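You operate a simulated robot arm through the tools that you are given. There is no shell and no other tool.

The job below is to be done with a simulated robot arm. You get a single attempt, and the scene is never put back.

TASK
Seal the spoon bag of thin film and lay it in Copperlark Cafe's tray.
Fine: heat as the sealer's chart gives for that film and left there, bag mid-tray, mouth under the bar, one stroke, sealer tray back out; the other bags stay open where they lie. Where these are worked on the way, their far stop is far enough and under half their travel is too little: sealer tray.

The check looks at the end state, three seconds after you hand in, the way a careful person would. Anything else that was tipped, shoved, dropped, spilled or broken makes it a failure. A push-on lid holds only when it is set on centred and level and pressed home; a screw cap is set on level and turned clockwise until tight.

THE ROBOT
A 6-joint arm with a two-finger gripper, fixed in place. Base frame: the origin is at the foot of the arm, x ahead of it, y to its left, z up. Units: cm, degrees, N and s.
Its first joint turns from -166.0 to 166.0 degrees. Payload 2.45 kg.
The TCP is the grasp point between the finger pads, 2 cm short of the fingertips. In the tool frame z runs along the fingers and y along their closing line. The gripper opens to 14 cm. The gripper's body begins 16.8 cm behind the TCP.
Orientation is that of the tool frame in the base frame, as [roll, pitch, yaw] about the fixed x, y, z axes, in that order (R = Rz(yaw) Ry(pitch) Rx(roll)). With the fingers straight down and closing along the base's y, the tool's x points along the base's -x, its y along +y and its z along -z.

THE INTERFACE
- The arm moves only by the tool nudge_tool. Its arguments are lists of equal length, an entry for each row: "claw": the closure in counts, from 0 (fully open) to 255 (shut); "dp": the shift along the tool's x, y, z in cm, a list of three; "dr": the turn, a rotation vector about the tool's x, y, z in degrees, a list of three. In form: {"claw": [claw, ...], "dp": [[x, y, z], ...], "dr": [[wx, wy, wz], ...]}. A call has 1 to 20 rows; each row shifts and turns the commanded pose from where the row before left it, along the tool's axes as they then stand. Each row takes 0.2 s and may step no farther than 5 cm and 8.6 degrees from the row before; otherwise, or with a gripper value out of range, the whole call is refused. Where a pose cannot be reached the arm comes as near as it can. A force on the tool above 90 N (or 10 N above the force at the start of the call, whichever is more), or a blocked arm, ends the call early, and 0.2 s more pass. Each finger travels about 4.5 cm/s and halts on what it meets, pressing with about 31 N; the grip force reading is that of the motor and also rises with nothing between the fingers. The clock runs only during rows and for 0.2 s after the last one: add rows that do not move to give the fingers time. The reply holds the time, the measured pose of the TCP, the force on the tool along the base axes, the opening and the grip force, in the units named above and with some noise, with the torque about the TCP (base axes, N m) and any sound that the robot's microphone picked up, and new pictures: "pictures" is both (left out), scene, wrist or none.
- Cameras (640 x 400 px; columns grow to the right, rows downward): "scene" is fixed at [39.95, 64.98, 155.16]; the picture's right is [-0.84, -0.54, 0.00], its down [-0.40, 0.62, -0.67] and it looks along [0.36, -0.57, -0.74] (base axes); focal length 244 px, centre (320, 200). "wrist" rides on the gripper at [7.8, 1.1, -20.9] in the tool frame; the picture's right is [-0.14, 0.99, 0.00], its down [-0.92, -0.13, -0.37] and it looks along [-0.36, -0.05, 0.93] (tool axes); focal length 280 px, centre (320, 200).
- pixel_to_xyz(camera, pixels): for up to 12 pixels [column, row] of the newest picture of that camera ("zoom" is the newest enlarged one), the place [x, y, z] in the base frame of the surface seen there, good to about 0.2 cm. No time passes.
- inspect(camera, box): a new picture of the part [left, top, right, bottom] of that camera's present view, enlarged. No time passes.
- finish_job(): hands the job in; it is judged then, once.

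Unless the task says otherwise, let go and move clear before handing in.

The tools are called after "Call:" by a JSON object that holds its "op" and its "data". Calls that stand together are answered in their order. nudge_tool: Moves the arm, as the interface text tells. Its arguments: {"type":"object","properties":{"claw":{"type":"array"},"dp":{"type":"array"},"dr":{"type":"array"},"pictures":{"type":"string","enum":["both","scene","wrist","none"]}},"required":["claw","dp","dr"]} The other tools are called the same way: pixel_to_xyz (camera, pixels) gives the place of the surface under pixels of a picture; inspect (camera, box) takes an enlarged picture of a part of a camera's view; finish_job () hands the job in.

At the start:

```text
time_s: 0.0
tcp_pos: [71.02, -13.52, 122.67]
ee_rot: [-180.0, 0.0, 180.0]
contact_force: [0.8, 0.4, -0.1]
moment: [-0.01, 0.03, 0.0]
opening: 14.01
grasp_force: 0.2
```

scene: 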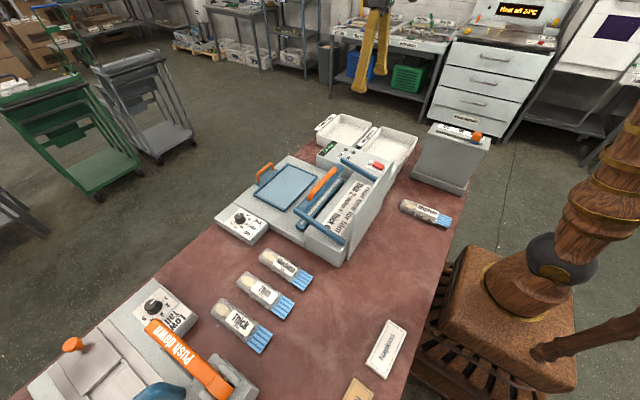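
wrist: 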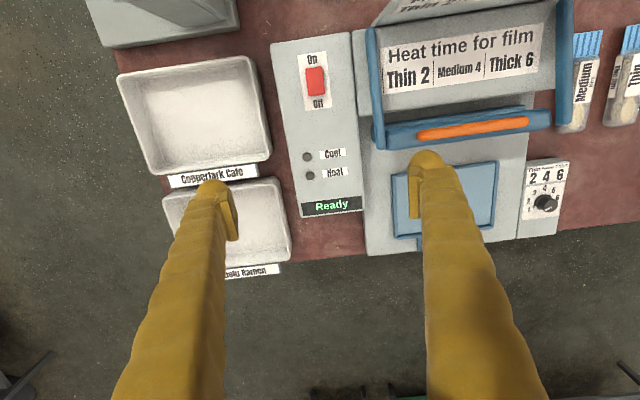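

The pictures show a sealer with a chart (Thin 2, Medium 4, Thick 6), a dial near wrist pixel (545,203), bags at scene (285,268), (265,295), (241,325) and trays at left. I'll zoom in on the details first.

Call:
{"op": "inspect", "data": {"camera": "scene", "box": [200, 130, 400, 270]}}

Call:
{"op": "inspect", "data": {"camera": "scene", "box": [190, 230, 350, 360]}}

Call:
{"op": "inspect", "data": {"camera": "wrist", "box": [500, 140, 600, 240]}}

Call:
{"op": "inspect", "data": {"camera": "scene", "box": [30, 270, 250, 400]}}

Call:
{"op": "inspect", "data": {"camera": "scene", "box": [300, 90, 500, 230]}}

Call:
{"op": "inspect", "data": {"camera": "wrist", "box": [270, 0, 640, 260]}}

```text
2.86 times, centred on (300, 200) of scene
```

zoom: 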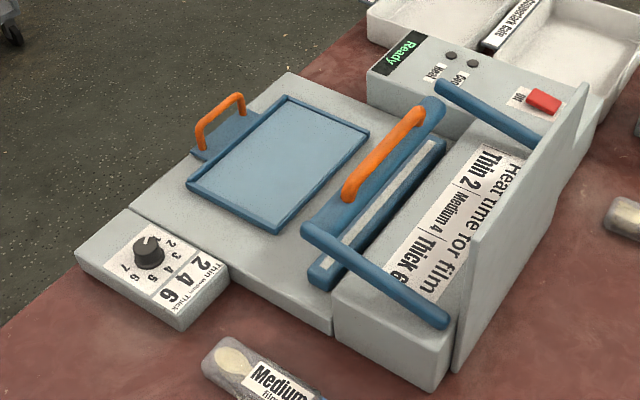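

```text
3.08 times, centred on (270, 295) of scene
```

zoom: 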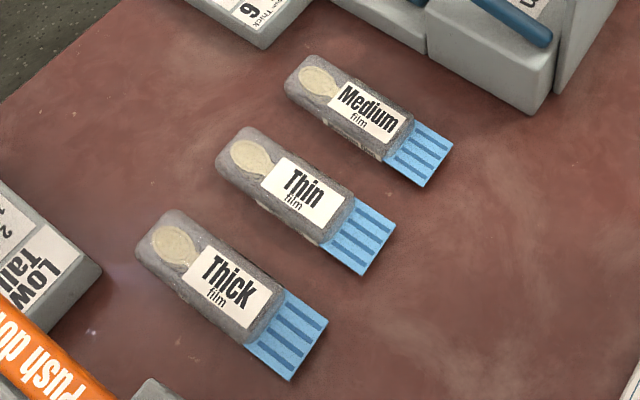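

```text
4.00 times, centred on (550, 190) of wrist
```

zoom: 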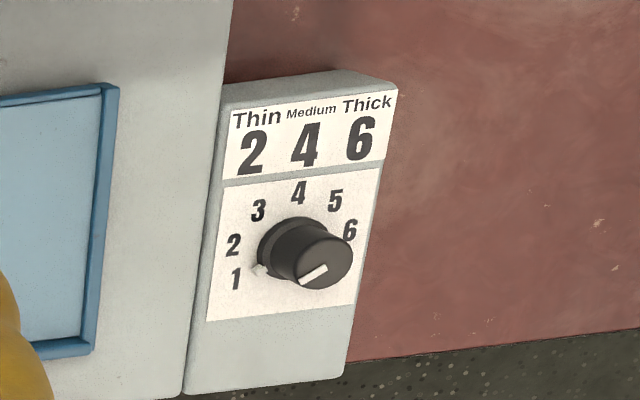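

```text
2.91 times, centred on (140, 335) of scene
```

zoom: 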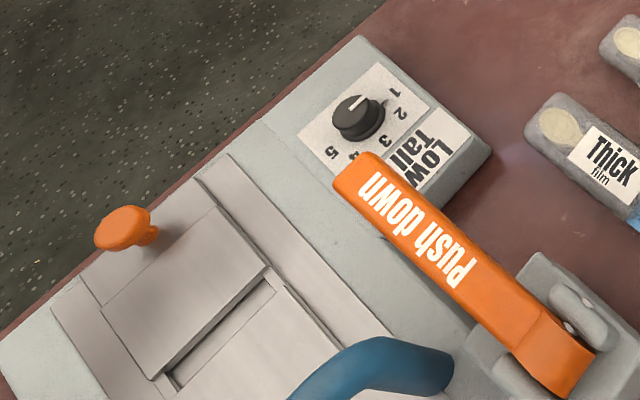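

```text
2.86 times, centred on (400, 160) of scene
```

zoom: 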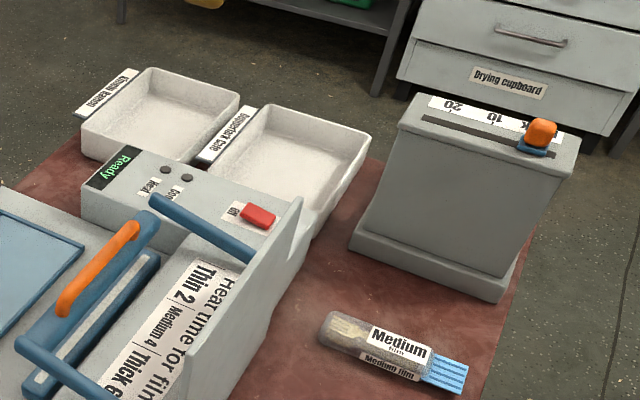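

```text
1.54 times, centred on (455, 130) of wrist
```

zoom: 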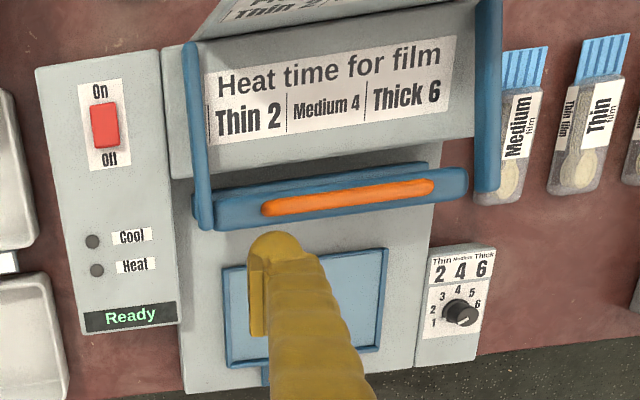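

The chart reads Thin 2, and there is a second label on the upright panel behind it. I'll measure the main points in both views before moving.

Call:
{"op": "pixel_to_xyz", "data": {"camera": "scene", "pixels": [[240, 216], [264, 179], [286, 189], [318, 183], [322, 205], [345, 240], [265, 292], [247, 279], [281, 305], [388, 150], [341, 130], [376, 167]]}}

Call:
{"op": "pixel_to_xyz", "data": {"camera": "wrist", "pixels": [[546, 203], [445, 200], [470, 128], [420, 135], [525, 122], [200, 115], [120, 75], [245, 60], [150, 170], [270, 160], [629, 80], [316, 80]]}}

Call:
{"op": "inspect", "data": {"camera": "scene", "box": [225, 200, 275, 245]}}

Call:
{"op": "inspect", "data": {"camera": "wrist", "box": [360, 0, 600, 150]}}

```text
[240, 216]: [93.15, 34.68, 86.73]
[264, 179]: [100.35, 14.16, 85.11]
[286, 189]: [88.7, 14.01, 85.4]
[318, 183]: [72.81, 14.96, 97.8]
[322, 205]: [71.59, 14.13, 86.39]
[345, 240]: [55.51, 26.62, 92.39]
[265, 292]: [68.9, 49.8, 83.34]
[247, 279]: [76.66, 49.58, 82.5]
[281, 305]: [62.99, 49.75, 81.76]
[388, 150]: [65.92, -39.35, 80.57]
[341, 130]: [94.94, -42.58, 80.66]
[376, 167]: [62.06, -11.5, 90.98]
```

```text
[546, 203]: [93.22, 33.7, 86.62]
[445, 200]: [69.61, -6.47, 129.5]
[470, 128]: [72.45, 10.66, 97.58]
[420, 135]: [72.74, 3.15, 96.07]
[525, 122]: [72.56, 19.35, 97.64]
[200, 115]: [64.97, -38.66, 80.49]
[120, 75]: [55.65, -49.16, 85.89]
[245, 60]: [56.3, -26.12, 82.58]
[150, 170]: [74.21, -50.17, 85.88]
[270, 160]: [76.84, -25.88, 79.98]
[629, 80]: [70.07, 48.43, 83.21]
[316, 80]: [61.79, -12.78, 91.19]
```

```text
8.89 times, centred on (250, 222) of scene
```

zoom: 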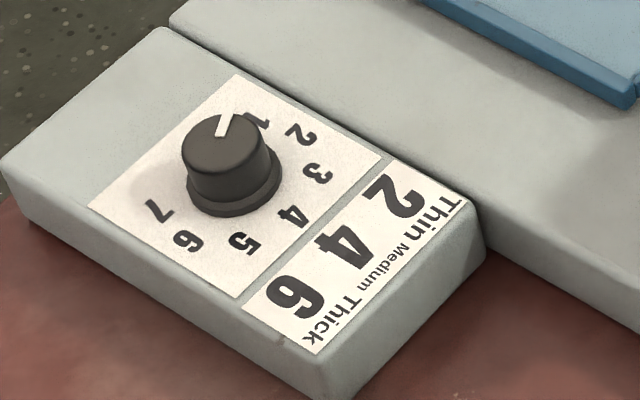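

```text
2.67 times, centred on (480, 75) of wrist
```

zoom: 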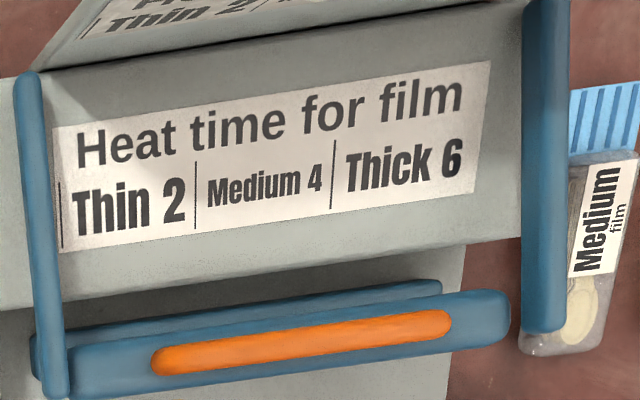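

The knob pointer sits at 1 (zoom pixel 225,125). The upright panel carries a second chart that I can't read from here, so I'll move the arm outward to see both it and the knob better.

Call:
{"op": "nudge_tool", "data": {"claw": [0, 0, 0, 0, 0, 0], "dp": [[-2.5, 4, 0], [-2.5, 4, 0], [-2.5, 4, 0], [-2.5, 4, 0], [-2.5, 4, 0], [-2.5, 4, 0]], "dr": [[0, 0, 0], [0, 0, 0], [0, 0, 0], [0, 0, 0], [0, 0, 0], [0, 0, 0]]}}

```text
time_s: 1.4
tcp_pos: [86.09, 10.68, 122.74]
ee_rot: [-179.9, 0.0, 179.9]
contact_force: [-0.1, -1.3, 0.5]
moment: [0.02, -0.02, 0.03]
opening: 14.02
grasp_force: 0.0
```

scene: 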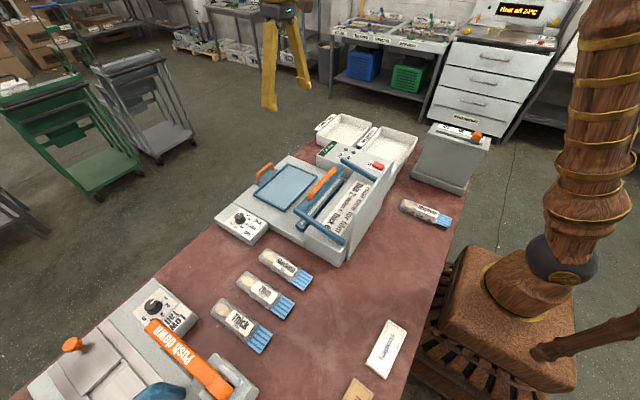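
wrist: 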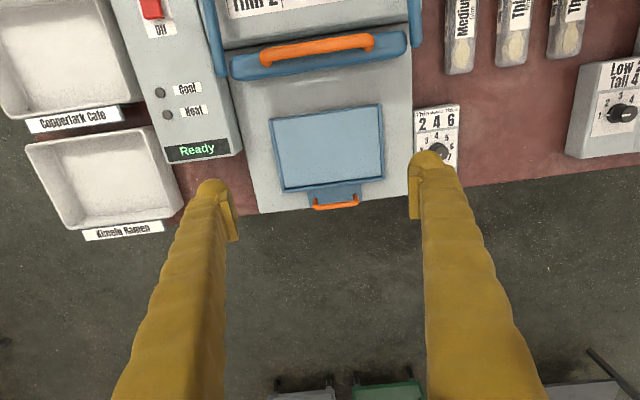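

Both trays' labels are now readable: Copperlark Cafe at wrist (80,120), the tray nearer the robot. Next I'll tilt the wrist back to read the upright panel.

Call:
{"op": "nudge_tool", "data": {"claw": [0, 0, 0, 0, 0, 0, 0], "dp": [[5, 0, -3], [5, 0, 0], [0, 0, 0], [0, 0, 0], [0, 0, 0], [0, 0, 0], [0, 0, 0]], "dr": [[0, 0, 0], [0, 0, 0], [0, 8.5, 0], [0, 8.5, 0], [0, 8.5, 0], [0, 8.5, 0], [0, 0, 0]]}}

```text
refused: row 1 steps farther than a row can; nothing moved
```

That call was refused because its first row was too long; I'll send the same move with shorter steps.

Call:
{"op": "nudge_tool", "data": {"claw": [0, 0, 0, 0, 0, 0, 0, 0], "dp": [[4, 0, -2], [4, 0, -2], [3, 0, 0], [0, 0, 0], [0, 0, 0], [0, 0, 0], [0, 0, 0], [0, 0, 0]], "dr": [[0, 0, 0], [0, 0, 0], [0, 0, 0], [0, 8.5, 0], [0, 8.5, 0], [0, 8.5, 0], [0, 8.5, 0], [0, 0, 0]]}}

```text
time_s: 3.2
tcp_pos: [73.85, 10.53, 124.74]
ee_rot: [179.9, -33.5, -179.9]
contact_force: [0.2, 0.2, -0.5]
moment: [-0.01, 0.04, -0.01]
opening: 14.03
grasp_force: 0.1
out of reach, approached as far as the arm can: row 7
```

scene: 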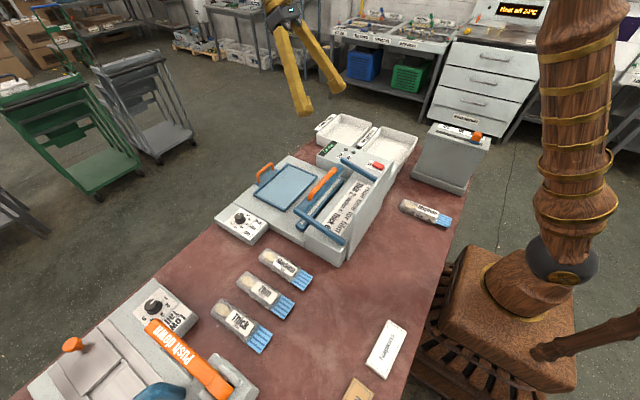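
wrist: 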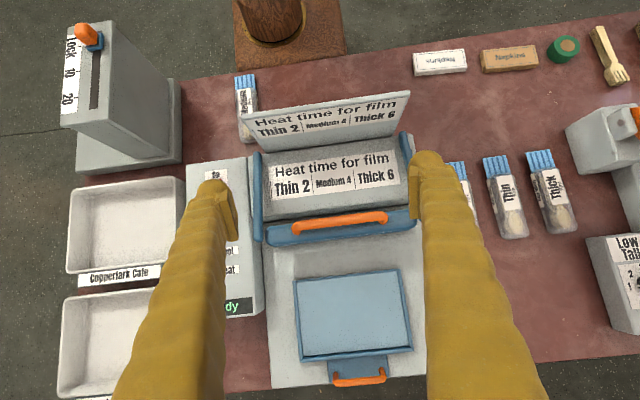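

Both charts agree that thin film needs heat 2. From this tilted view I'll measure the tray, bar, bags and the cafe tray.

Call:
{"op": "pixel_to_xyz", "data": {"camera": "wrist", "pixels": [[296, 283], [395, 271], [410, 348], [304, 358], [360, 378], [333, 380], [386, 370], [300, 227], [382, 217], [266, 236], [404, 222], [352, 312]]}}

Call:
{"op": "inspect", "data": {"camera": "wrist", "box": [240, 180, 430, 390]}}

Call:
{"op": "inspect", "data": {"camera": "wrist", "box": [440, 130, 600, 250]}}

Call:
{"op": "inspect", "data": {"camera": "scene", "box": [245, 150, 375, 265]}}

```text
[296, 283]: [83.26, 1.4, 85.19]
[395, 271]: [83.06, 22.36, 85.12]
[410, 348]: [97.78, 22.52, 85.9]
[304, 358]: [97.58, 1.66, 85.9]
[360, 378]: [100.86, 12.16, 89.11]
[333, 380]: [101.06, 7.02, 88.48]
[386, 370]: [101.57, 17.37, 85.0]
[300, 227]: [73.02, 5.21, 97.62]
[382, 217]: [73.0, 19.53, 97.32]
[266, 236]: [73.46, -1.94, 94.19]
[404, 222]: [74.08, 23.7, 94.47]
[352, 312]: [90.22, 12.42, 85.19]
```

```text
1.90 times, centred on (335, 285) of wrist
```

zoom: 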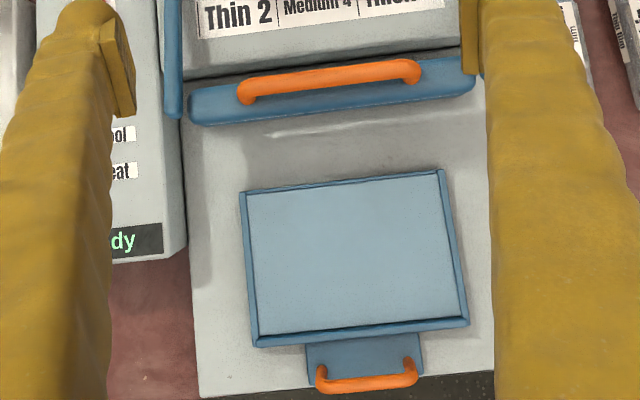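

```text
3.33 times, centred on (520, 190) of wrist
```

zoom: 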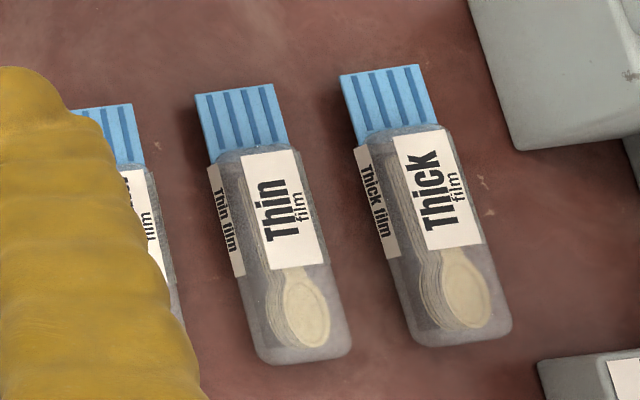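

```text
3.48 times, centred on (310, 208) of scene
```

zoom: 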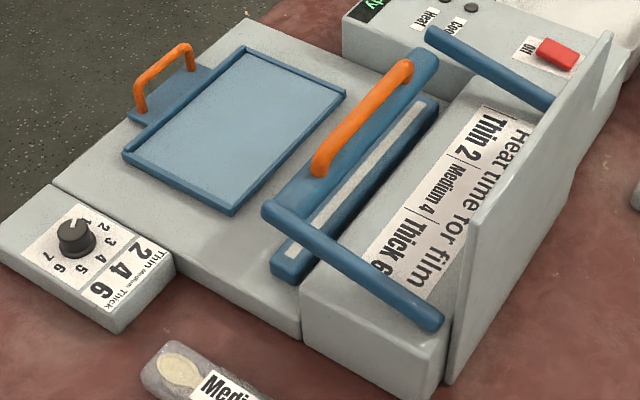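

Tray floor is z≈85.2, x 83.2–97.7, y 1.5–22.4, with no rim on the bar side; the bar is at about (73, 11, 97). I'll level the tool again and go to look at the dial close up.

Call:
{"op": "nudge_tool", "data": {"claw": [0, 0, 0, 0, 0, 0, 0, 0, 0, 0, 0, 0, 0], "dp": [[0, 0, 0], [0, 0, 0], [0, 0, 0], [0, 0, 0], [-1.5, 4, 1], [-1.5, 4, 2], [-1.5, 4, 2], [-1.5, 4, 2], [-1.5, 4, 2], [-1.5, 4, 2], [-2, 0, 4], [-2, 0, 4], [0, 0, 0]], "dr": [[0, -8.5, 0], [0, -8.5, 0], [0, -8.5, 0], [0, -8.5, 0], [0, 0, 0], [0, 0, 0], [0, 0, 0], [0, 0, 0], [0, 0, 0], [0, 0, 0], [0, 0, 0], [0, 0, 0], [0, 0, 0]]}}

```text
time_s: 6.0
tcp_pos: [86.91, 34.65, 106.0]
ee_rot: [179.9, 0.0, -180.0]
contact_force: [1.1, -0.7, 0.3]
moment: [0.03, 0.02, 0.0]
opening: 13.97
grasp_force: 0.1
```

scene: 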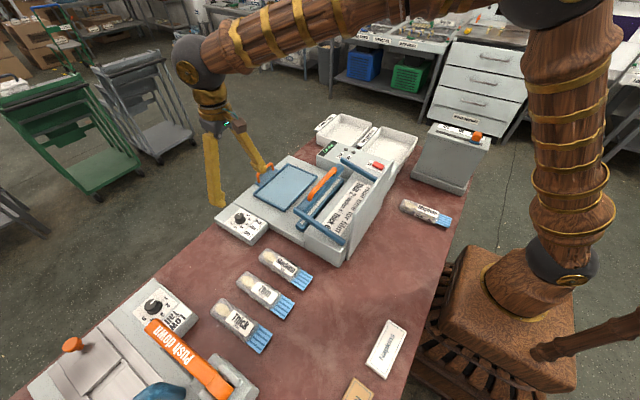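
wrist: 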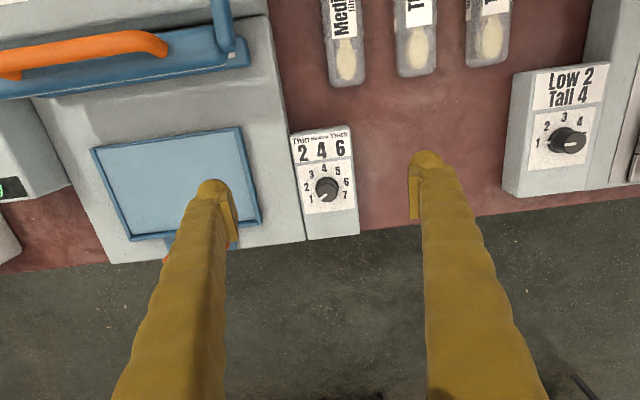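

Call:
{"op": "inspect", "data": {"camera": "wrist", "box": [285, 120, 365, 245]}}

Call:
{"op": "pixel_to_xyz", "data": {"camera": "wrist", "pixels": [[326, 190], [320, 190], [335, 190], [318, 205], [298, 150], [350, 150], [357, 230], [308, 235], [311, 197], [306, 187], [345, 195], [323, 168]]}}

```text
3.20 times, centred on (325, 182) of wrist
```

zoom: 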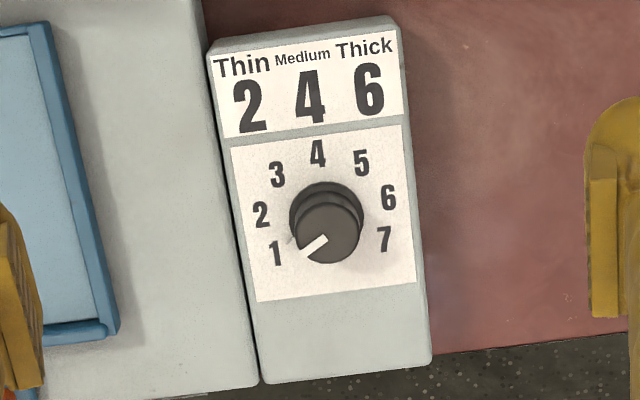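

```text
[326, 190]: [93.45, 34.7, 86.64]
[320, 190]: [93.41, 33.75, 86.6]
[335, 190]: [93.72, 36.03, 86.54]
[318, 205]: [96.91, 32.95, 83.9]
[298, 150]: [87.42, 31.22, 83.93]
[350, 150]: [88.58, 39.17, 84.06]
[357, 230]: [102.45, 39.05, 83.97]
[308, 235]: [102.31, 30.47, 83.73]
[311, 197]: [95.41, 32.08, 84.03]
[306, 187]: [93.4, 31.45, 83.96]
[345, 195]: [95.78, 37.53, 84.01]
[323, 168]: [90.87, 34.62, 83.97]
```

The dial's centre is about (93.95, 34.8), panel at z 84, knob top at 86.65 and a step of 40° per mark, with the pointer on 1. I'll move above the knob with a part-closed gripper to see whether it is in reach.

Call:
{"op": "nudge_tool", "data": {"claw": [60, 120, 146, 146, 146, 146], "dp": [[-2.5, 0, 2], [-2.5, 0, 2], [-2, 0.1, 2], [0, 0, 2], [0, 0, 2], [0, 0, 0]], "dr": [[0, 0, 0], [0, 0, 0], [0, 0, 0], [0, 0, 0], [0, 0, 0], [0, 0, 0]]}}

Call:
{"op": "pixel_to_xyz", "data": {"camera": "wrist", "pixels": [[270, 100], [285, 150], [295, 200]]}}

```text
time_s: 7.4
tcp_pos: [93.85, 34.62, 95.73]
ee_rot: [-180.0, -0.1, 179.9]
contact_force: [-0.2, -0.4, 0.1]
moment: [-0.03, 0.0, 0.0]
opening: 5.99
grasp_force: 0.1
```

scene: 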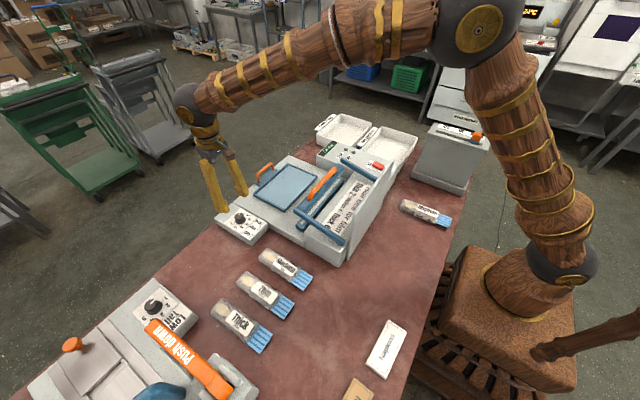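
wrist: 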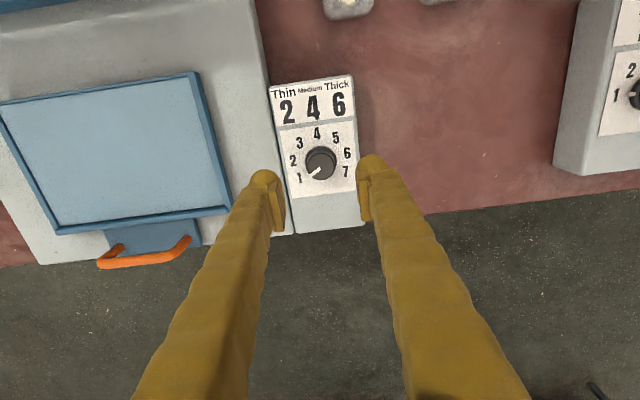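

```text
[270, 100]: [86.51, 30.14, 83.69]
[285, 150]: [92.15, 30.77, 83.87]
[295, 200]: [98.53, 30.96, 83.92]
```

The position is reachable at this height. I'll refine the knob's centre from this closer view before lowering.

Call:
{"op": "inspect", "data": {"camera": "wrist", "box": [265, 65, 365, 240]}}

Call:
{"op": "pixel_to_xyz", "data": {"camera": "wrist", "pixels": [[321, 167], [310, 167], [333, 167], [321, 156], [321, 176], [299, 178], [292, 160], [270, 130], [250, 100]]}}

```text
2.29 times, centred on (315, 152) of wrist
```

zoom: 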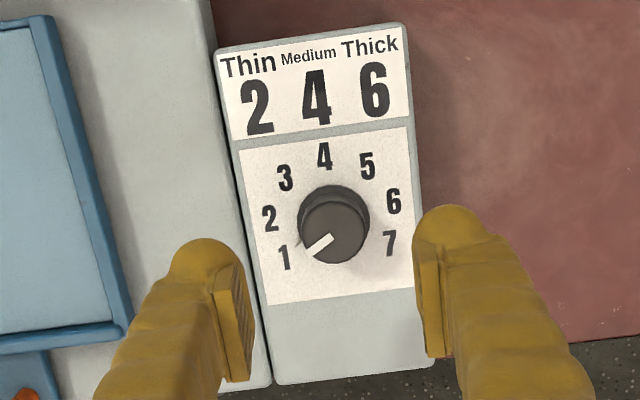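

```text
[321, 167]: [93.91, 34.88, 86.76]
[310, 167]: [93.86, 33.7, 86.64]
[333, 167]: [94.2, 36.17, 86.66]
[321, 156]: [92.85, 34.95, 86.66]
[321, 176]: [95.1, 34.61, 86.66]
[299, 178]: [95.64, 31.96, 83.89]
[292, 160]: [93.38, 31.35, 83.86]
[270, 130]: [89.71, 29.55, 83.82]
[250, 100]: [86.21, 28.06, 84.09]
```

The knob top centre is about (93.85, 34.9), radius about 1.5 cm. I'll pre-turn the tool by −20°, lower so the tips stop just above the panel, and check.

Call:
{"op": "nudge_tool", "data": {"claw": [146, 146, 146, 146, 146, 146, 146, 146], "dp": [[0, 0.28, 0], [0, 0, 0], [0, 0, 0], [0, 0, 3], [0, 0, 3], [0, 0, 2], [0, 0, 1], [0, 0, 0]], "dr": [[0, 0, -7], [0, 0, -7], [0, 0, -6], [0, 0, 0], [0, 0, 0], [0, 0, 0], [0, 0, 0], [0, 0, 0]]}}

```text
time_s: 9.2
tcp_pos: [94.12, 34.93, 86.73]
ee_rot: [180.0, 0.0, -160.0]
contact_force: [-0.2, 0.1, -0.1]
moment: [0.0, -0.03, -0.03]
opening: 5.99
grasp_force: 0.1
```

scene: 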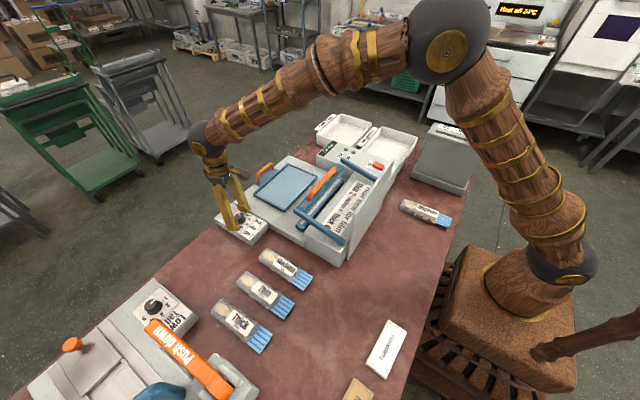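
wrist: 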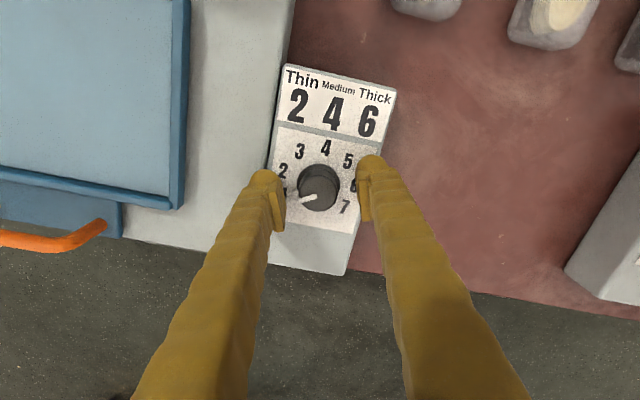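

The fingers straddle the knob at wrist (320,190) and it is reachable tool-down. Now I'll close on it.

Call:
{"op": "nudge_tool", "data": {"claw": [200, 255, 255, 255], "dp": [[0, 0, 0.3], [0, 0, 0], [0, 0, 0], [0, 0, 0]], "dr": [[0, 0, 0], [0, 0, 0], [0, 0, 0], [0, 0, 0]], "pictures": "wrist"}}

```text
time_s: 10.2
tcp_pos: [94.05, 34.77, 86.43]
ee_rot: [180.0, 0.0, -160.0]
contact_force: [8.0, -18.0, -2.8]
moment: [-0.18, -0.07, 0.02]
opening: 3.02
grasp_force: 44.5
```

wrist: 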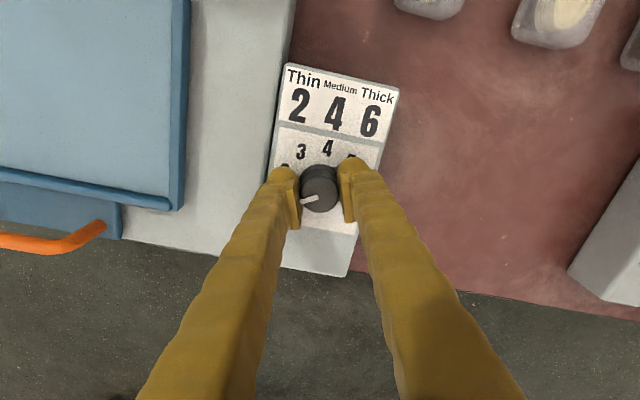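

The grip is on, with a small side load along tool −y. I'll shift 0.2 cm to relax it, then turn clockwise 40° from mark 1 to mark 2.

Call:
{"op": "nudge_tool", "data": {"claw": [255, 255, 255, 255, 255, 255, 255], "dp": [[0, -0.17, 0], [0, 0, 0], [0, 0, 0], [0, 0, 0], [0, 0, 0], [0, 0, 0], [0, 0, 0]], "dr": [[0, 0, 0], [0, 0, 8], [0, 0, 8], [0, 0, 8], [0, 0, 8], [0, 0, 8], [0, 0, 0]]}}

Call:
{"op": "inspect", "data": {"camera": "wrist", "box": [250, 50, 410, 250]}}

```text
time_s: 11.8
tcp_pos: [93.94, 34.69, 86.42]
ee_rot: [180.0, -0.1, 159.9]
contact_force: [20.8, 5.3, -25.2]
moment: [-0.03, -0.29, -0.02]
opening: 3.04
grasp_force: 44.4
```

scene: 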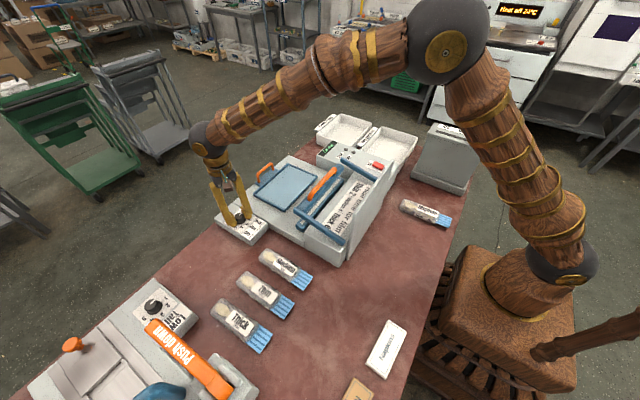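
wrist: 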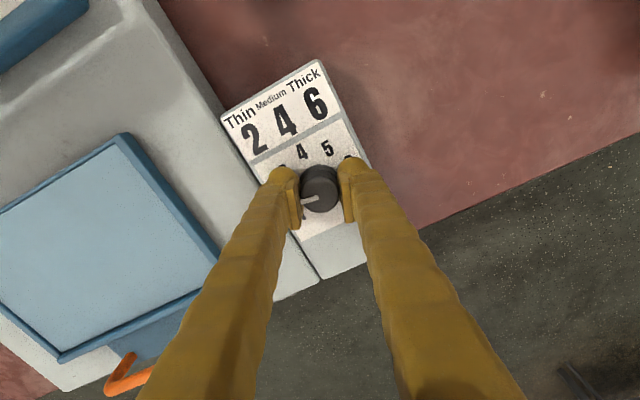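

```text
2.00 times, centred on (330, 150) of wrist
```

zoom: 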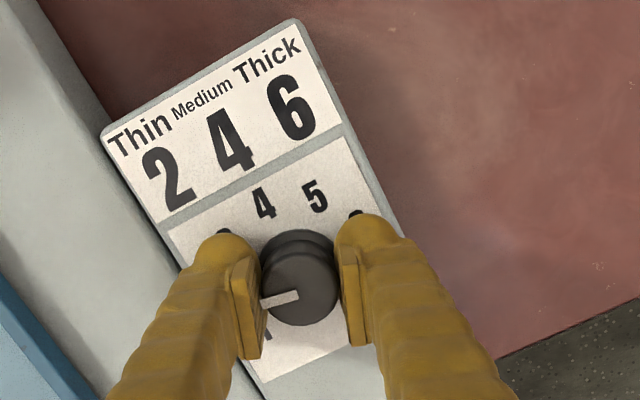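

The pointer turned with the gripper. I'll open, lift straight up and read the dial.

Call:
{"op": "nudge_tool", "data": {"claw": [200, 146, 146, 146, 146, 146, 146, 146], "dp": [[0, 0, 0], [0, 0, 0], [0, 0, 0], [0, 0, -2], [0, 0, -3], [0, 0, -4], [0, 0, -4], [0, 0, 0]], "dr": [[0, 0, 0], [0, 0, 0], [0, 0, 0], [0, 0, 0], [0, 0, 0], [0, 0, -7], [0, 0, -7], [0, 0, -6]]}}

Call:
{"op": "inspect", "data": {"camera": "wrist", "box": [260, 50, 390, 240]}}

```text
time_s: 13.6
tcp_pos: [94.0, 34.77, 99.44]
ee_rot: [-179.9, 0.0, -180.0]
contact_force: [0.2, 0.6, 0.5]
moment: [0.03, 0.0, -0.03]
opening: 5.98
grasp_force: 0.0
```

scene: 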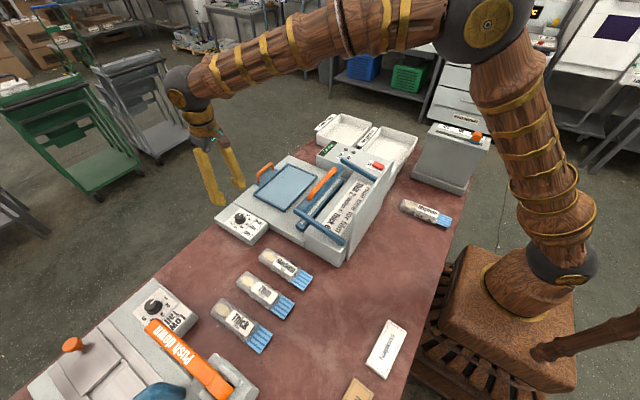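
wrist: 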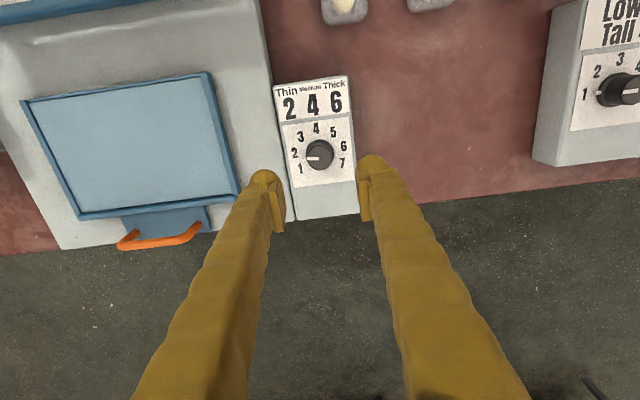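

```text
2.11 times, centred on (325, 145) of wrist
```

zoom: 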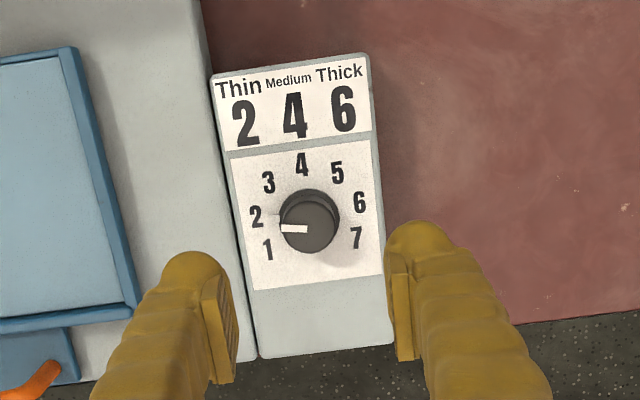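

The pointer looks to be at 2; I'll check its angle numerically against the numeral positions.

Call:
{"op": "pixel_to_xyz", "data": {"camera": "zoom", "pixels": [[282, 228], [294, 228.5], [306, 229], [309, 228], [256, 216], [267, 250], [357, 237], [302, 163], [269, 183], [337, 173], [309, 253], [338, 228]]}}

Call:
{"op": "inspect", "data": {"camera": "wrist", "box": [290, 120, 350, 185]}}

```text
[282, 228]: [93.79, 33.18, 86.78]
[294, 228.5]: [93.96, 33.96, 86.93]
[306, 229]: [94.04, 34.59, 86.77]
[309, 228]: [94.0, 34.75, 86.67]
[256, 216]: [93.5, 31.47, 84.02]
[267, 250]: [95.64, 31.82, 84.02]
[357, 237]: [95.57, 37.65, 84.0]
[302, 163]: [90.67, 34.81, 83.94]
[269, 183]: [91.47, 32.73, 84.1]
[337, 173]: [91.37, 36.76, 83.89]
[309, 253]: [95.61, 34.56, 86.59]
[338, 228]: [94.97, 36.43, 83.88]
```

```text
6.15 times, centred on (320, 152) of wrist
```

zoom: 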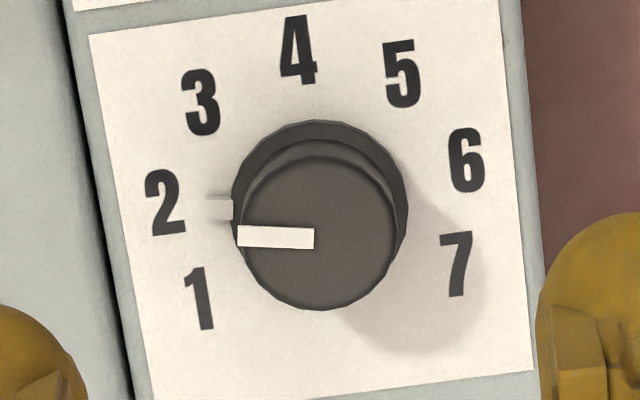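

The pointer runs from (94.0,34.6) to (93.8,33.2), 10° past −y, which matches mark 2. Next I'll go look at the thin bag from above.

Call:
{"op": "nudge_tool", "data": {"claw": [146, 146, 120, 120, 120, 120, 120, 120, 120], "dp": [[0, 0, -4], [4, 2, -2], [4, 2, 0], [4, 2, 0], [4, 2, 0], [4, 2, 0], [4, 2, 0], [4, 2, 0], [2, 1, 0]], "dr": [[0, 0, 0], [0, 0, 0], [0, 0, 0], [0, 0, 0], [0, 0, 0], [0, 0, 0], [0, 0, 0], [0, 0, 0], [0, 0, 0]]}}

Call:
{"op": "inspect", "data": {"camera": "wrist", "box": [200, 80, 440, 280]}}

```text
time_s: 15.6
tcp_pos: [63.93, 49.93, 105.4]
ee_rot: [179.9, -0.1, 179.9]
contact_force: [-0.1, 0.7, 0.0]
moment: [0.01, 0.02, -0.01]
opening: 7.42
grasp_force: 0.1
```

scene: 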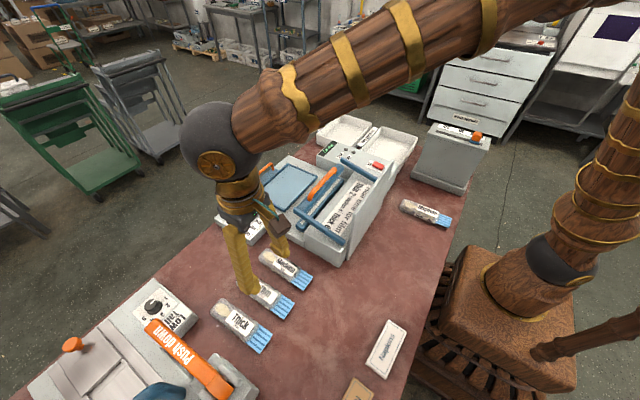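
wrist: 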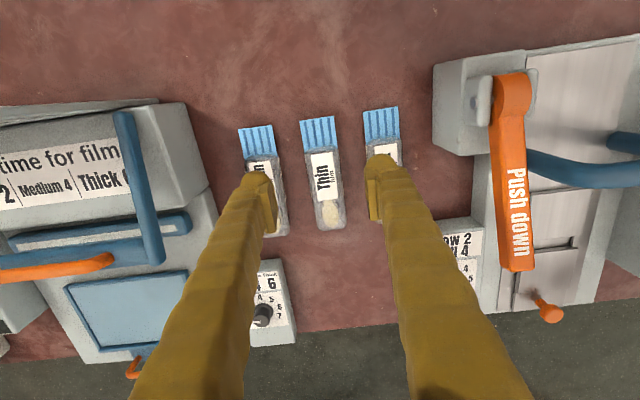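

```text
2.00 times, centred on (320, 180) of wrist
```

zoom: 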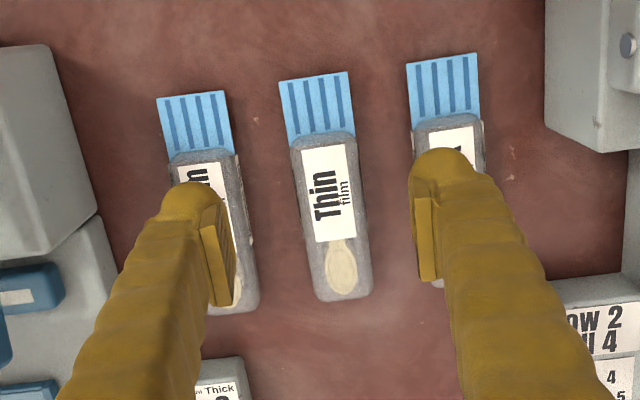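

Call:
{"op": "pixel_to_xyz", "data": {"camera": "zoom", "pixels": [[281, 81], [347, 71], [353, 130], [290, 143], [293, 150], [358, 145], [369, 290], [318, 299], [330, 200], [390, 200], [245, 160], [262, 290]]}}

Call:
{"op": "pixel_to_xyz", "data": {"camera": "zoom", "pixels": [[320, 110], [322, 140], [325, 155], [345, 270], [345, 290], [405, 62], [415, 150], [233, 150], [310, 250], [362, 200], [300, 200], [270, 200]]}}

```text
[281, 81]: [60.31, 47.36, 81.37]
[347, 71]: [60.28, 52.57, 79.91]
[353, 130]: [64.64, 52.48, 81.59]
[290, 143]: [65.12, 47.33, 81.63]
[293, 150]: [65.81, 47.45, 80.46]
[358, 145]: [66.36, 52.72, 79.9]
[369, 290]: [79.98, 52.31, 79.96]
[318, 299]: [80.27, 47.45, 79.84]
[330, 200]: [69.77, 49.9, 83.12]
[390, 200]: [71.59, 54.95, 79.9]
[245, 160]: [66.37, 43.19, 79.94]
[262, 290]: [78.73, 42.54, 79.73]
```

```text
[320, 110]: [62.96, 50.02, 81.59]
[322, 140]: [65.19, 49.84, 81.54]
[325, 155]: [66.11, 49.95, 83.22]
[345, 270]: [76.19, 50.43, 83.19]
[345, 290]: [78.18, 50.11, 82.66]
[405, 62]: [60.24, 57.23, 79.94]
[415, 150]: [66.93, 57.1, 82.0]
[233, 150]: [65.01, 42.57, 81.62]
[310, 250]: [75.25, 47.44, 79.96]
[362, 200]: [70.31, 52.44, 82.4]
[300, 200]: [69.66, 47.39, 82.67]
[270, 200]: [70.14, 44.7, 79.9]
```

The thin bag body spans x 65.2–79, y 47.3–52.5, z 79.9–83.2, with the blue mouth at x 60.3–65.2; each neighbour is about 4.6 cm away. I'll grasp it at the body's middle with a modest opening.

Call:
{"op": "nudge_tool", "data": {"claw": [120, 120, 120, 120, 120, 120, 120, 120], "dp": [[-4.1, 0, 2], [-4.1, 0, 2], [0, 0, 4.5], [0, 0, 4.5], [0, 0, 3], [0, 0, 3], [0, 0, 3], [0, 0, 0]], "dr": [[0, 0, 0], [0, 0, 0], [0, 0, 0], [0, 0, 0], [0, 0, 0], [0, 0, 0], [0, 0, 0], [0, 0, 0]]}}

```text
time_s: 17.4
tcp_pos: [72.26, 50.01, 83.29]
ee_rot: [179.9, 0.0, 180.0]
contact_force: [0.4, 0.1, 0.8]
moment: [0.0, -0.01, 0.0]
opening: 7.41
grasp_force: 0.1
```

scene: 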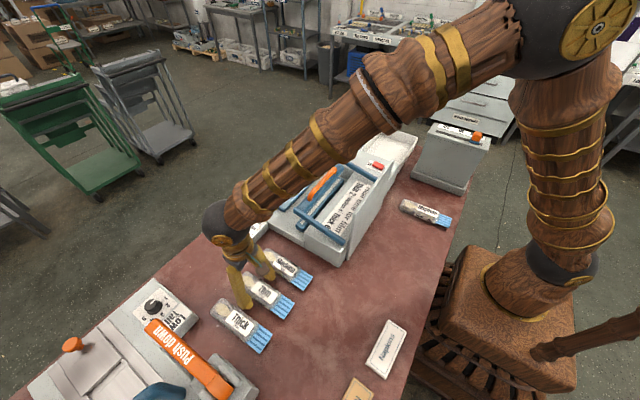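
wrist: 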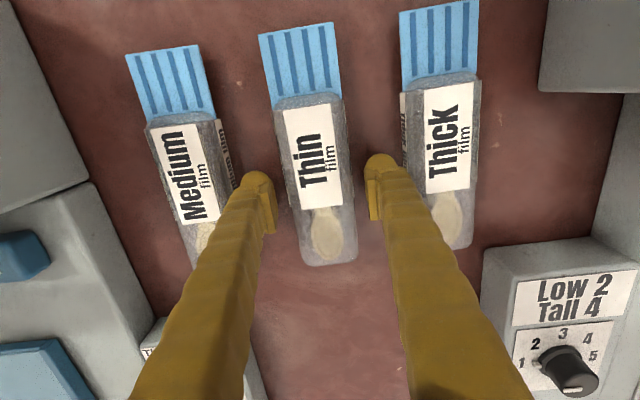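

The fingers straddle the thin bag at wrist (320,190), clear of both neighbours. I'll lower 1 cm and close.

Call:
{"op": "nudge_tool", "data": {"claw": [120, 160, 200, 255, 255, 255], "dp": [[0, -0.1, 1], [0, 0, 0], [0, 0, 0], [0, 0, 0], [0, 0, 0], [0, 0, 0]], "dr": [[0, 0, 0], [0, 0, 0], [0, 0, 0], [0, 0, 0], [0, 0, 0], [0, 0, 0]], "pictures": "wrist"}}

```text
time_s: 18.8
tcp_pos: [72.07, 49.71, 82.26]
ee_rot: [-179.9, 0.0, 179.9]
contact_force: [0.6, -0.4, -0.6]
moment: [0.0, -0.01, -0.01]
opening: 5.27
grasp_force: 31.2
```

wrist: 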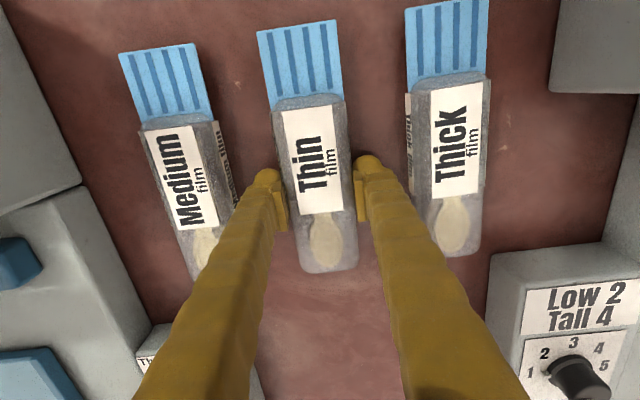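

The bag is gripped at 5.27 cm width with 31 N. I'll lift it clear and carry it above the sealer tray.

Call:
{"op": "nudge_tool", "data": {"claw": [255, 255, 255, 255, 255, 255, 255, 255], "dp": [[0, 0, -2], [0, 0, -3], [0, 0, -4], [0, 0, -4], [0, 0, -4], [0, 0, -4], [0, 0, -4], [0, 0, 0]], "dr": [[0, 0, 0], [0, 0, 0], [0, 0, 0], [0, 0, 0], [0, 0, 0], [0, 0, 0], [0, 0, 0], [0, 0, 0]]}}

Call:
{"op": "inspect", "data": {"camera": "wrist", "box": [0, 80, 320, 300]}}

```text
time_s: 20.6
tcp_pos: [72.26, 49.75, 107.32]
ee_rot: [179.9, 0.1, 179.9]
contact_force: [0.0, -1.1, -0.3]
moment: [0.01, -0.03, 0.03]
opening: 5.25
grasp_force: 31.0
```

scene: 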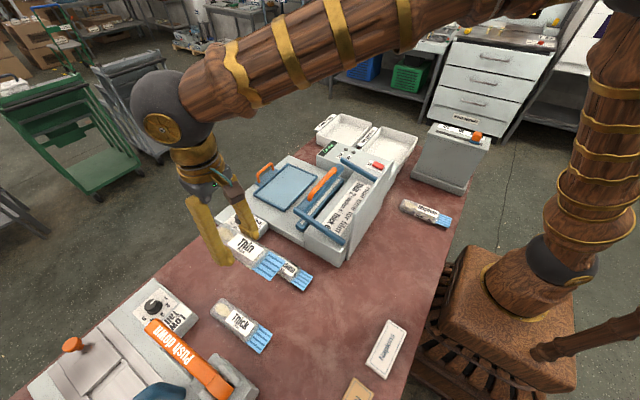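
wrist: 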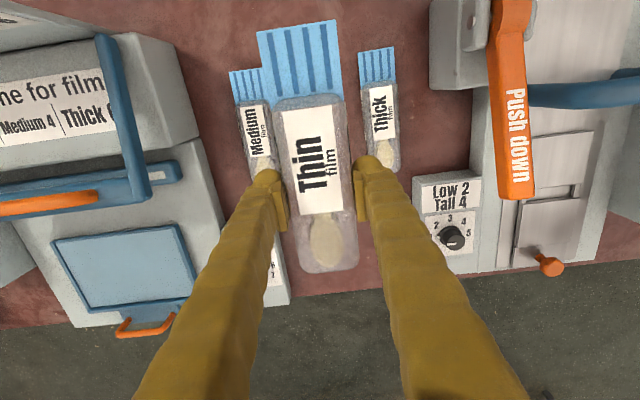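

```text
1.82 times, centred on (160, 190) of wrist
```

zoom: 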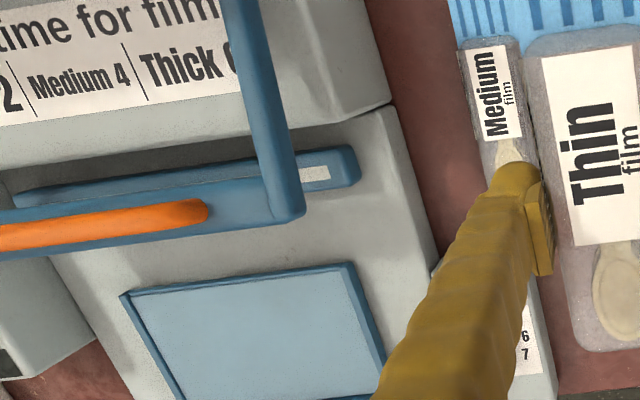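

The bag is held level. I'll measure the lower jaw (zoom 313,175) and tray edges from this view.

Call:
{"op": "pixel_to_xyz", "data": {"camera": "zoom", "pixels": [[313, 175], [340, 150], [350, 185], [325, 168], [325, 182], [130, 297], [345, 267], [288, 195], [270, 60], [340, 272], [250, 300], [240, 170]]}}

Call:
{"op": "pixel_to_xyz", "data": {"camera": "scene", "pixels": [[303, 229], [306, 231], [300, 233], [310, 232], [332, 197], [337, 188], [302, 224], [296, 231], [358, 245], [340, 160]]}}

Call:
{"op": "inspect", "data": {"camera": "scene", "box": [285, 150, 375, 260]}}

```text
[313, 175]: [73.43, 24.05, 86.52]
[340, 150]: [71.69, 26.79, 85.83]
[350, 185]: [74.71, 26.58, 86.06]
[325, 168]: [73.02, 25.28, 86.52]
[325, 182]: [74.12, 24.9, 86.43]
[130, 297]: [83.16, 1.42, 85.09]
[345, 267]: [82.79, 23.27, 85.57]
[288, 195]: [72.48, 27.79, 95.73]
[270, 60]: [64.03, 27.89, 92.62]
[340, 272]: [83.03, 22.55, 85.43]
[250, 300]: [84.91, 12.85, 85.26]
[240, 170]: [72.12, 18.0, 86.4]
```

```text
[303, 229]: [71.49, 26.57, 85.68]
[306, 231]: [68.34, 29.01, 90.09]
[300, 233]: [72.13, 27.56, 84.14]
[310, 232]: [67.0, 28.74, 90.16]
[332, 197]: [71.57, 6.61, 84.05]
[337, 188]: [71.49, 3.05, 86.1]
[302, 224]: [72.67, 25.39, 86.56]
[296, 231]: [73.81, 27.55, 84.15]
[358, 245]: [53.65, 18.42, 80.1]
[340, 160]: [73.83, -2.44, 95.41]
```

```text
3.64 times, centred on (330, 205) of scene
```

zoom: 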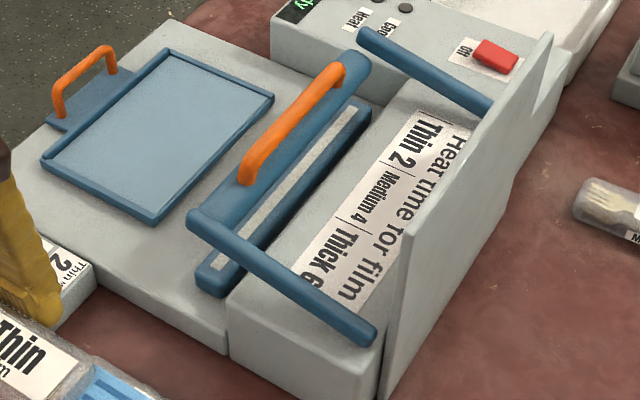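

The lower jaw covers x 71.4–74.8 with its strip near x 73.1. I'll check the housing's front face and the tray's back rim before choosing where to set the bag down.

Call:
{"op": "pixel_to_xyz", "data": {"camera": "zoom", "pixels": [[228, 340], [228, 310], [225, 290], [260, 290], [280, 270], [300, 265], [42, 160], [50, 150], [155, 222], [160, 212], [150, 205], [60, 150]]}}

Call:
{"op": "inspect", "data": {"camera": "scene", "box": [250, 150, 310, 220]}}

```text
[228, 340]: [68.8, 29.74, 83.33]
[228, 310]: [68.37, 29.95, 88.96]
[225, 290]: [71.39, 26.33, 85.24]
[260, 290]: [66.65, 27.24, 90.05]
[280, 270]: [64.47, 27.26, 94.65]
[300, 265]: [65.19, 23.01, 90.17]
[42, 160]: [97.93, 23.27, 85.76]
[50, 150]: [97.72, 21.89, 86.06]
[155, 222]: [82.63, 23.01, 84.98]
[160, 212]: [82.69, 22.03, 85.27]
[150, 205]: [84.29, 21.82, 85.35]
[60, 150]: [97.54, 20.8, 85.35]
```

```text
5.71 times, centred on (280, 185) of scene
```

zoom: 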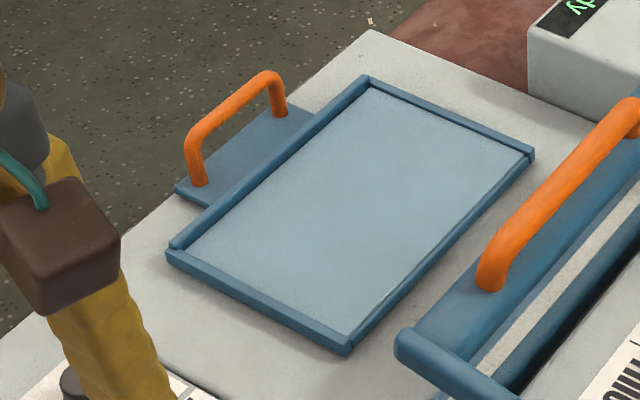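

The housing front is at x≈68.5, so a mouth reaching about 70 when the tray is in will clear it. I'll carry the bag over the tray centre at about (90.0, 12.0).

Call:
{"op": "nudge_tool", "data": {"claw": [255, 255, 255, 255, 255, 255, 255, 255, 255, 255, 255], "dp": [[-1.78, -3.77, 0], [-1.78, -3.77, 0], [-1.78, -3.77, 0], [-1.78, -3.77, 0], [-1.78, -3.77, 0], [-1.78, -3.77, 0], [-1.78, -3.77, 0], [-1.78, -3.77, 0], [-1.78, -3.77, 0], [-1.78, -3.77, 0], [0, 0, 0]], "dr": [[0, 0, 0], [0, 0, 0], [0, 0, 0], [0, 0, 0], [0, 0, 0], [0, 0, 0], [0, 0, 0], [0, 0, 0], [0, 0, 0], [0, 0, 0], [0, 0, 0]]}}

```text
time_s: 23.0
tcp_pos: [90.08, 12.04, 107.38]
ee_rot: [-179.9, 0.0, -179.9]
contact_force: [0.4, 0.9, -1.5]
moment: [0.0, -0.01, -0.03]
opening: 5.22
grasp_force: 31.0
```

scene: 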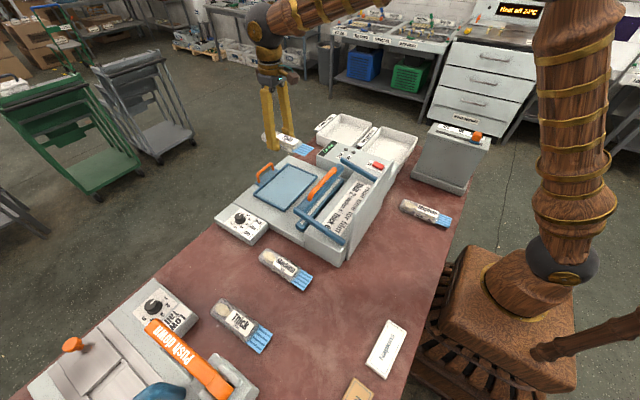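
wrist: 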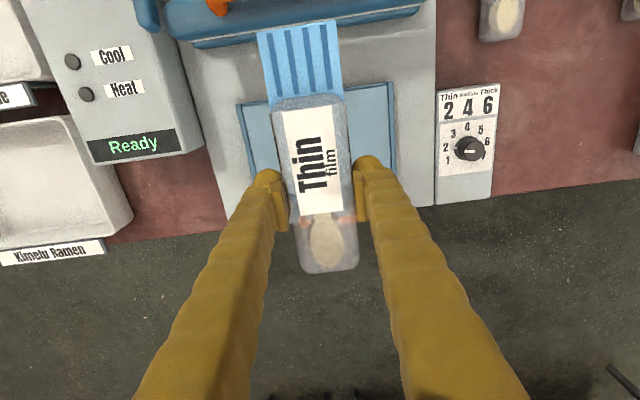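

The bag is above the tray and the dial still reads 2. I'll lower to just above the floor, keeping the mouth (x≈78) clear of the bar at x≈75.

Call:
{"op": "nudge_tool", "data": {"claw": [255, 255, 255, 255, 255, 255, 255], "dp": [[0, 0, 4], [0, 0, 4], [0, 0, 4], [0, 0, 3], [0, 0, 3], [0, 0, 1], [0, 0, 0]], "dr": [[0, 0, 0], [0, 0, 0], [0, 0, 0], [0, 0, 0], [0, 0, 0], [0, 0, 0], [0, 0, 0]]}}

Call:
{"op": "inspect", "data": {"camera": "scene", "box": [230, 140, 350, 230]}}

```text
time_s: 24.6
tcp_pos: [90.05, 11.78, 88.39]
ee_rot: [179.9, 0.0, -180.0]
contact_force: [-0.3, 0.9, 0.3]
moment: [0.0, -0.01, 0.03]
opening: 5.25
grasp_force: 31.3
```

scene: 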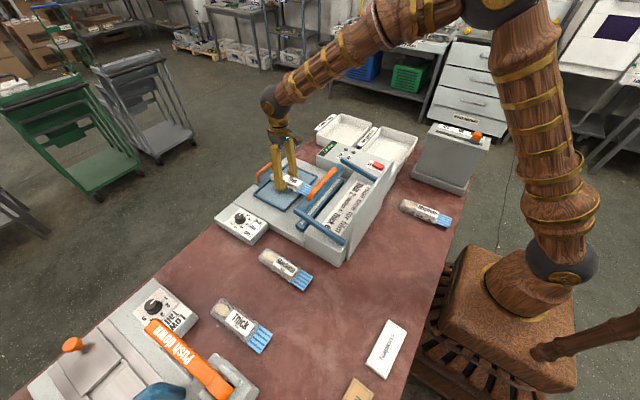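
wrist: 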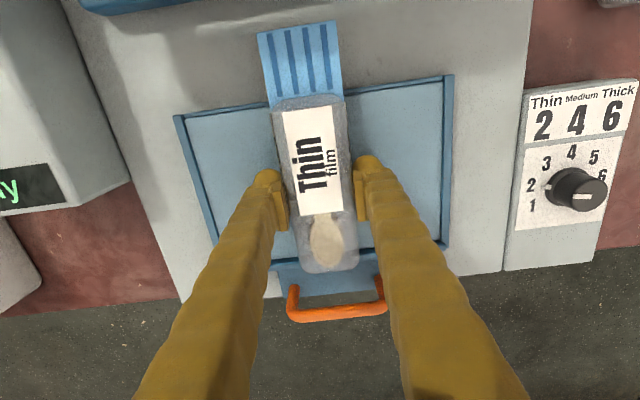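

```text
4.44 times, centred on (290, 185) of scene
```

zoom: 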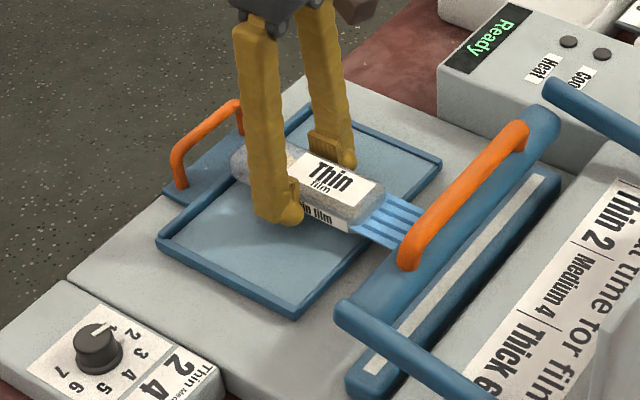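

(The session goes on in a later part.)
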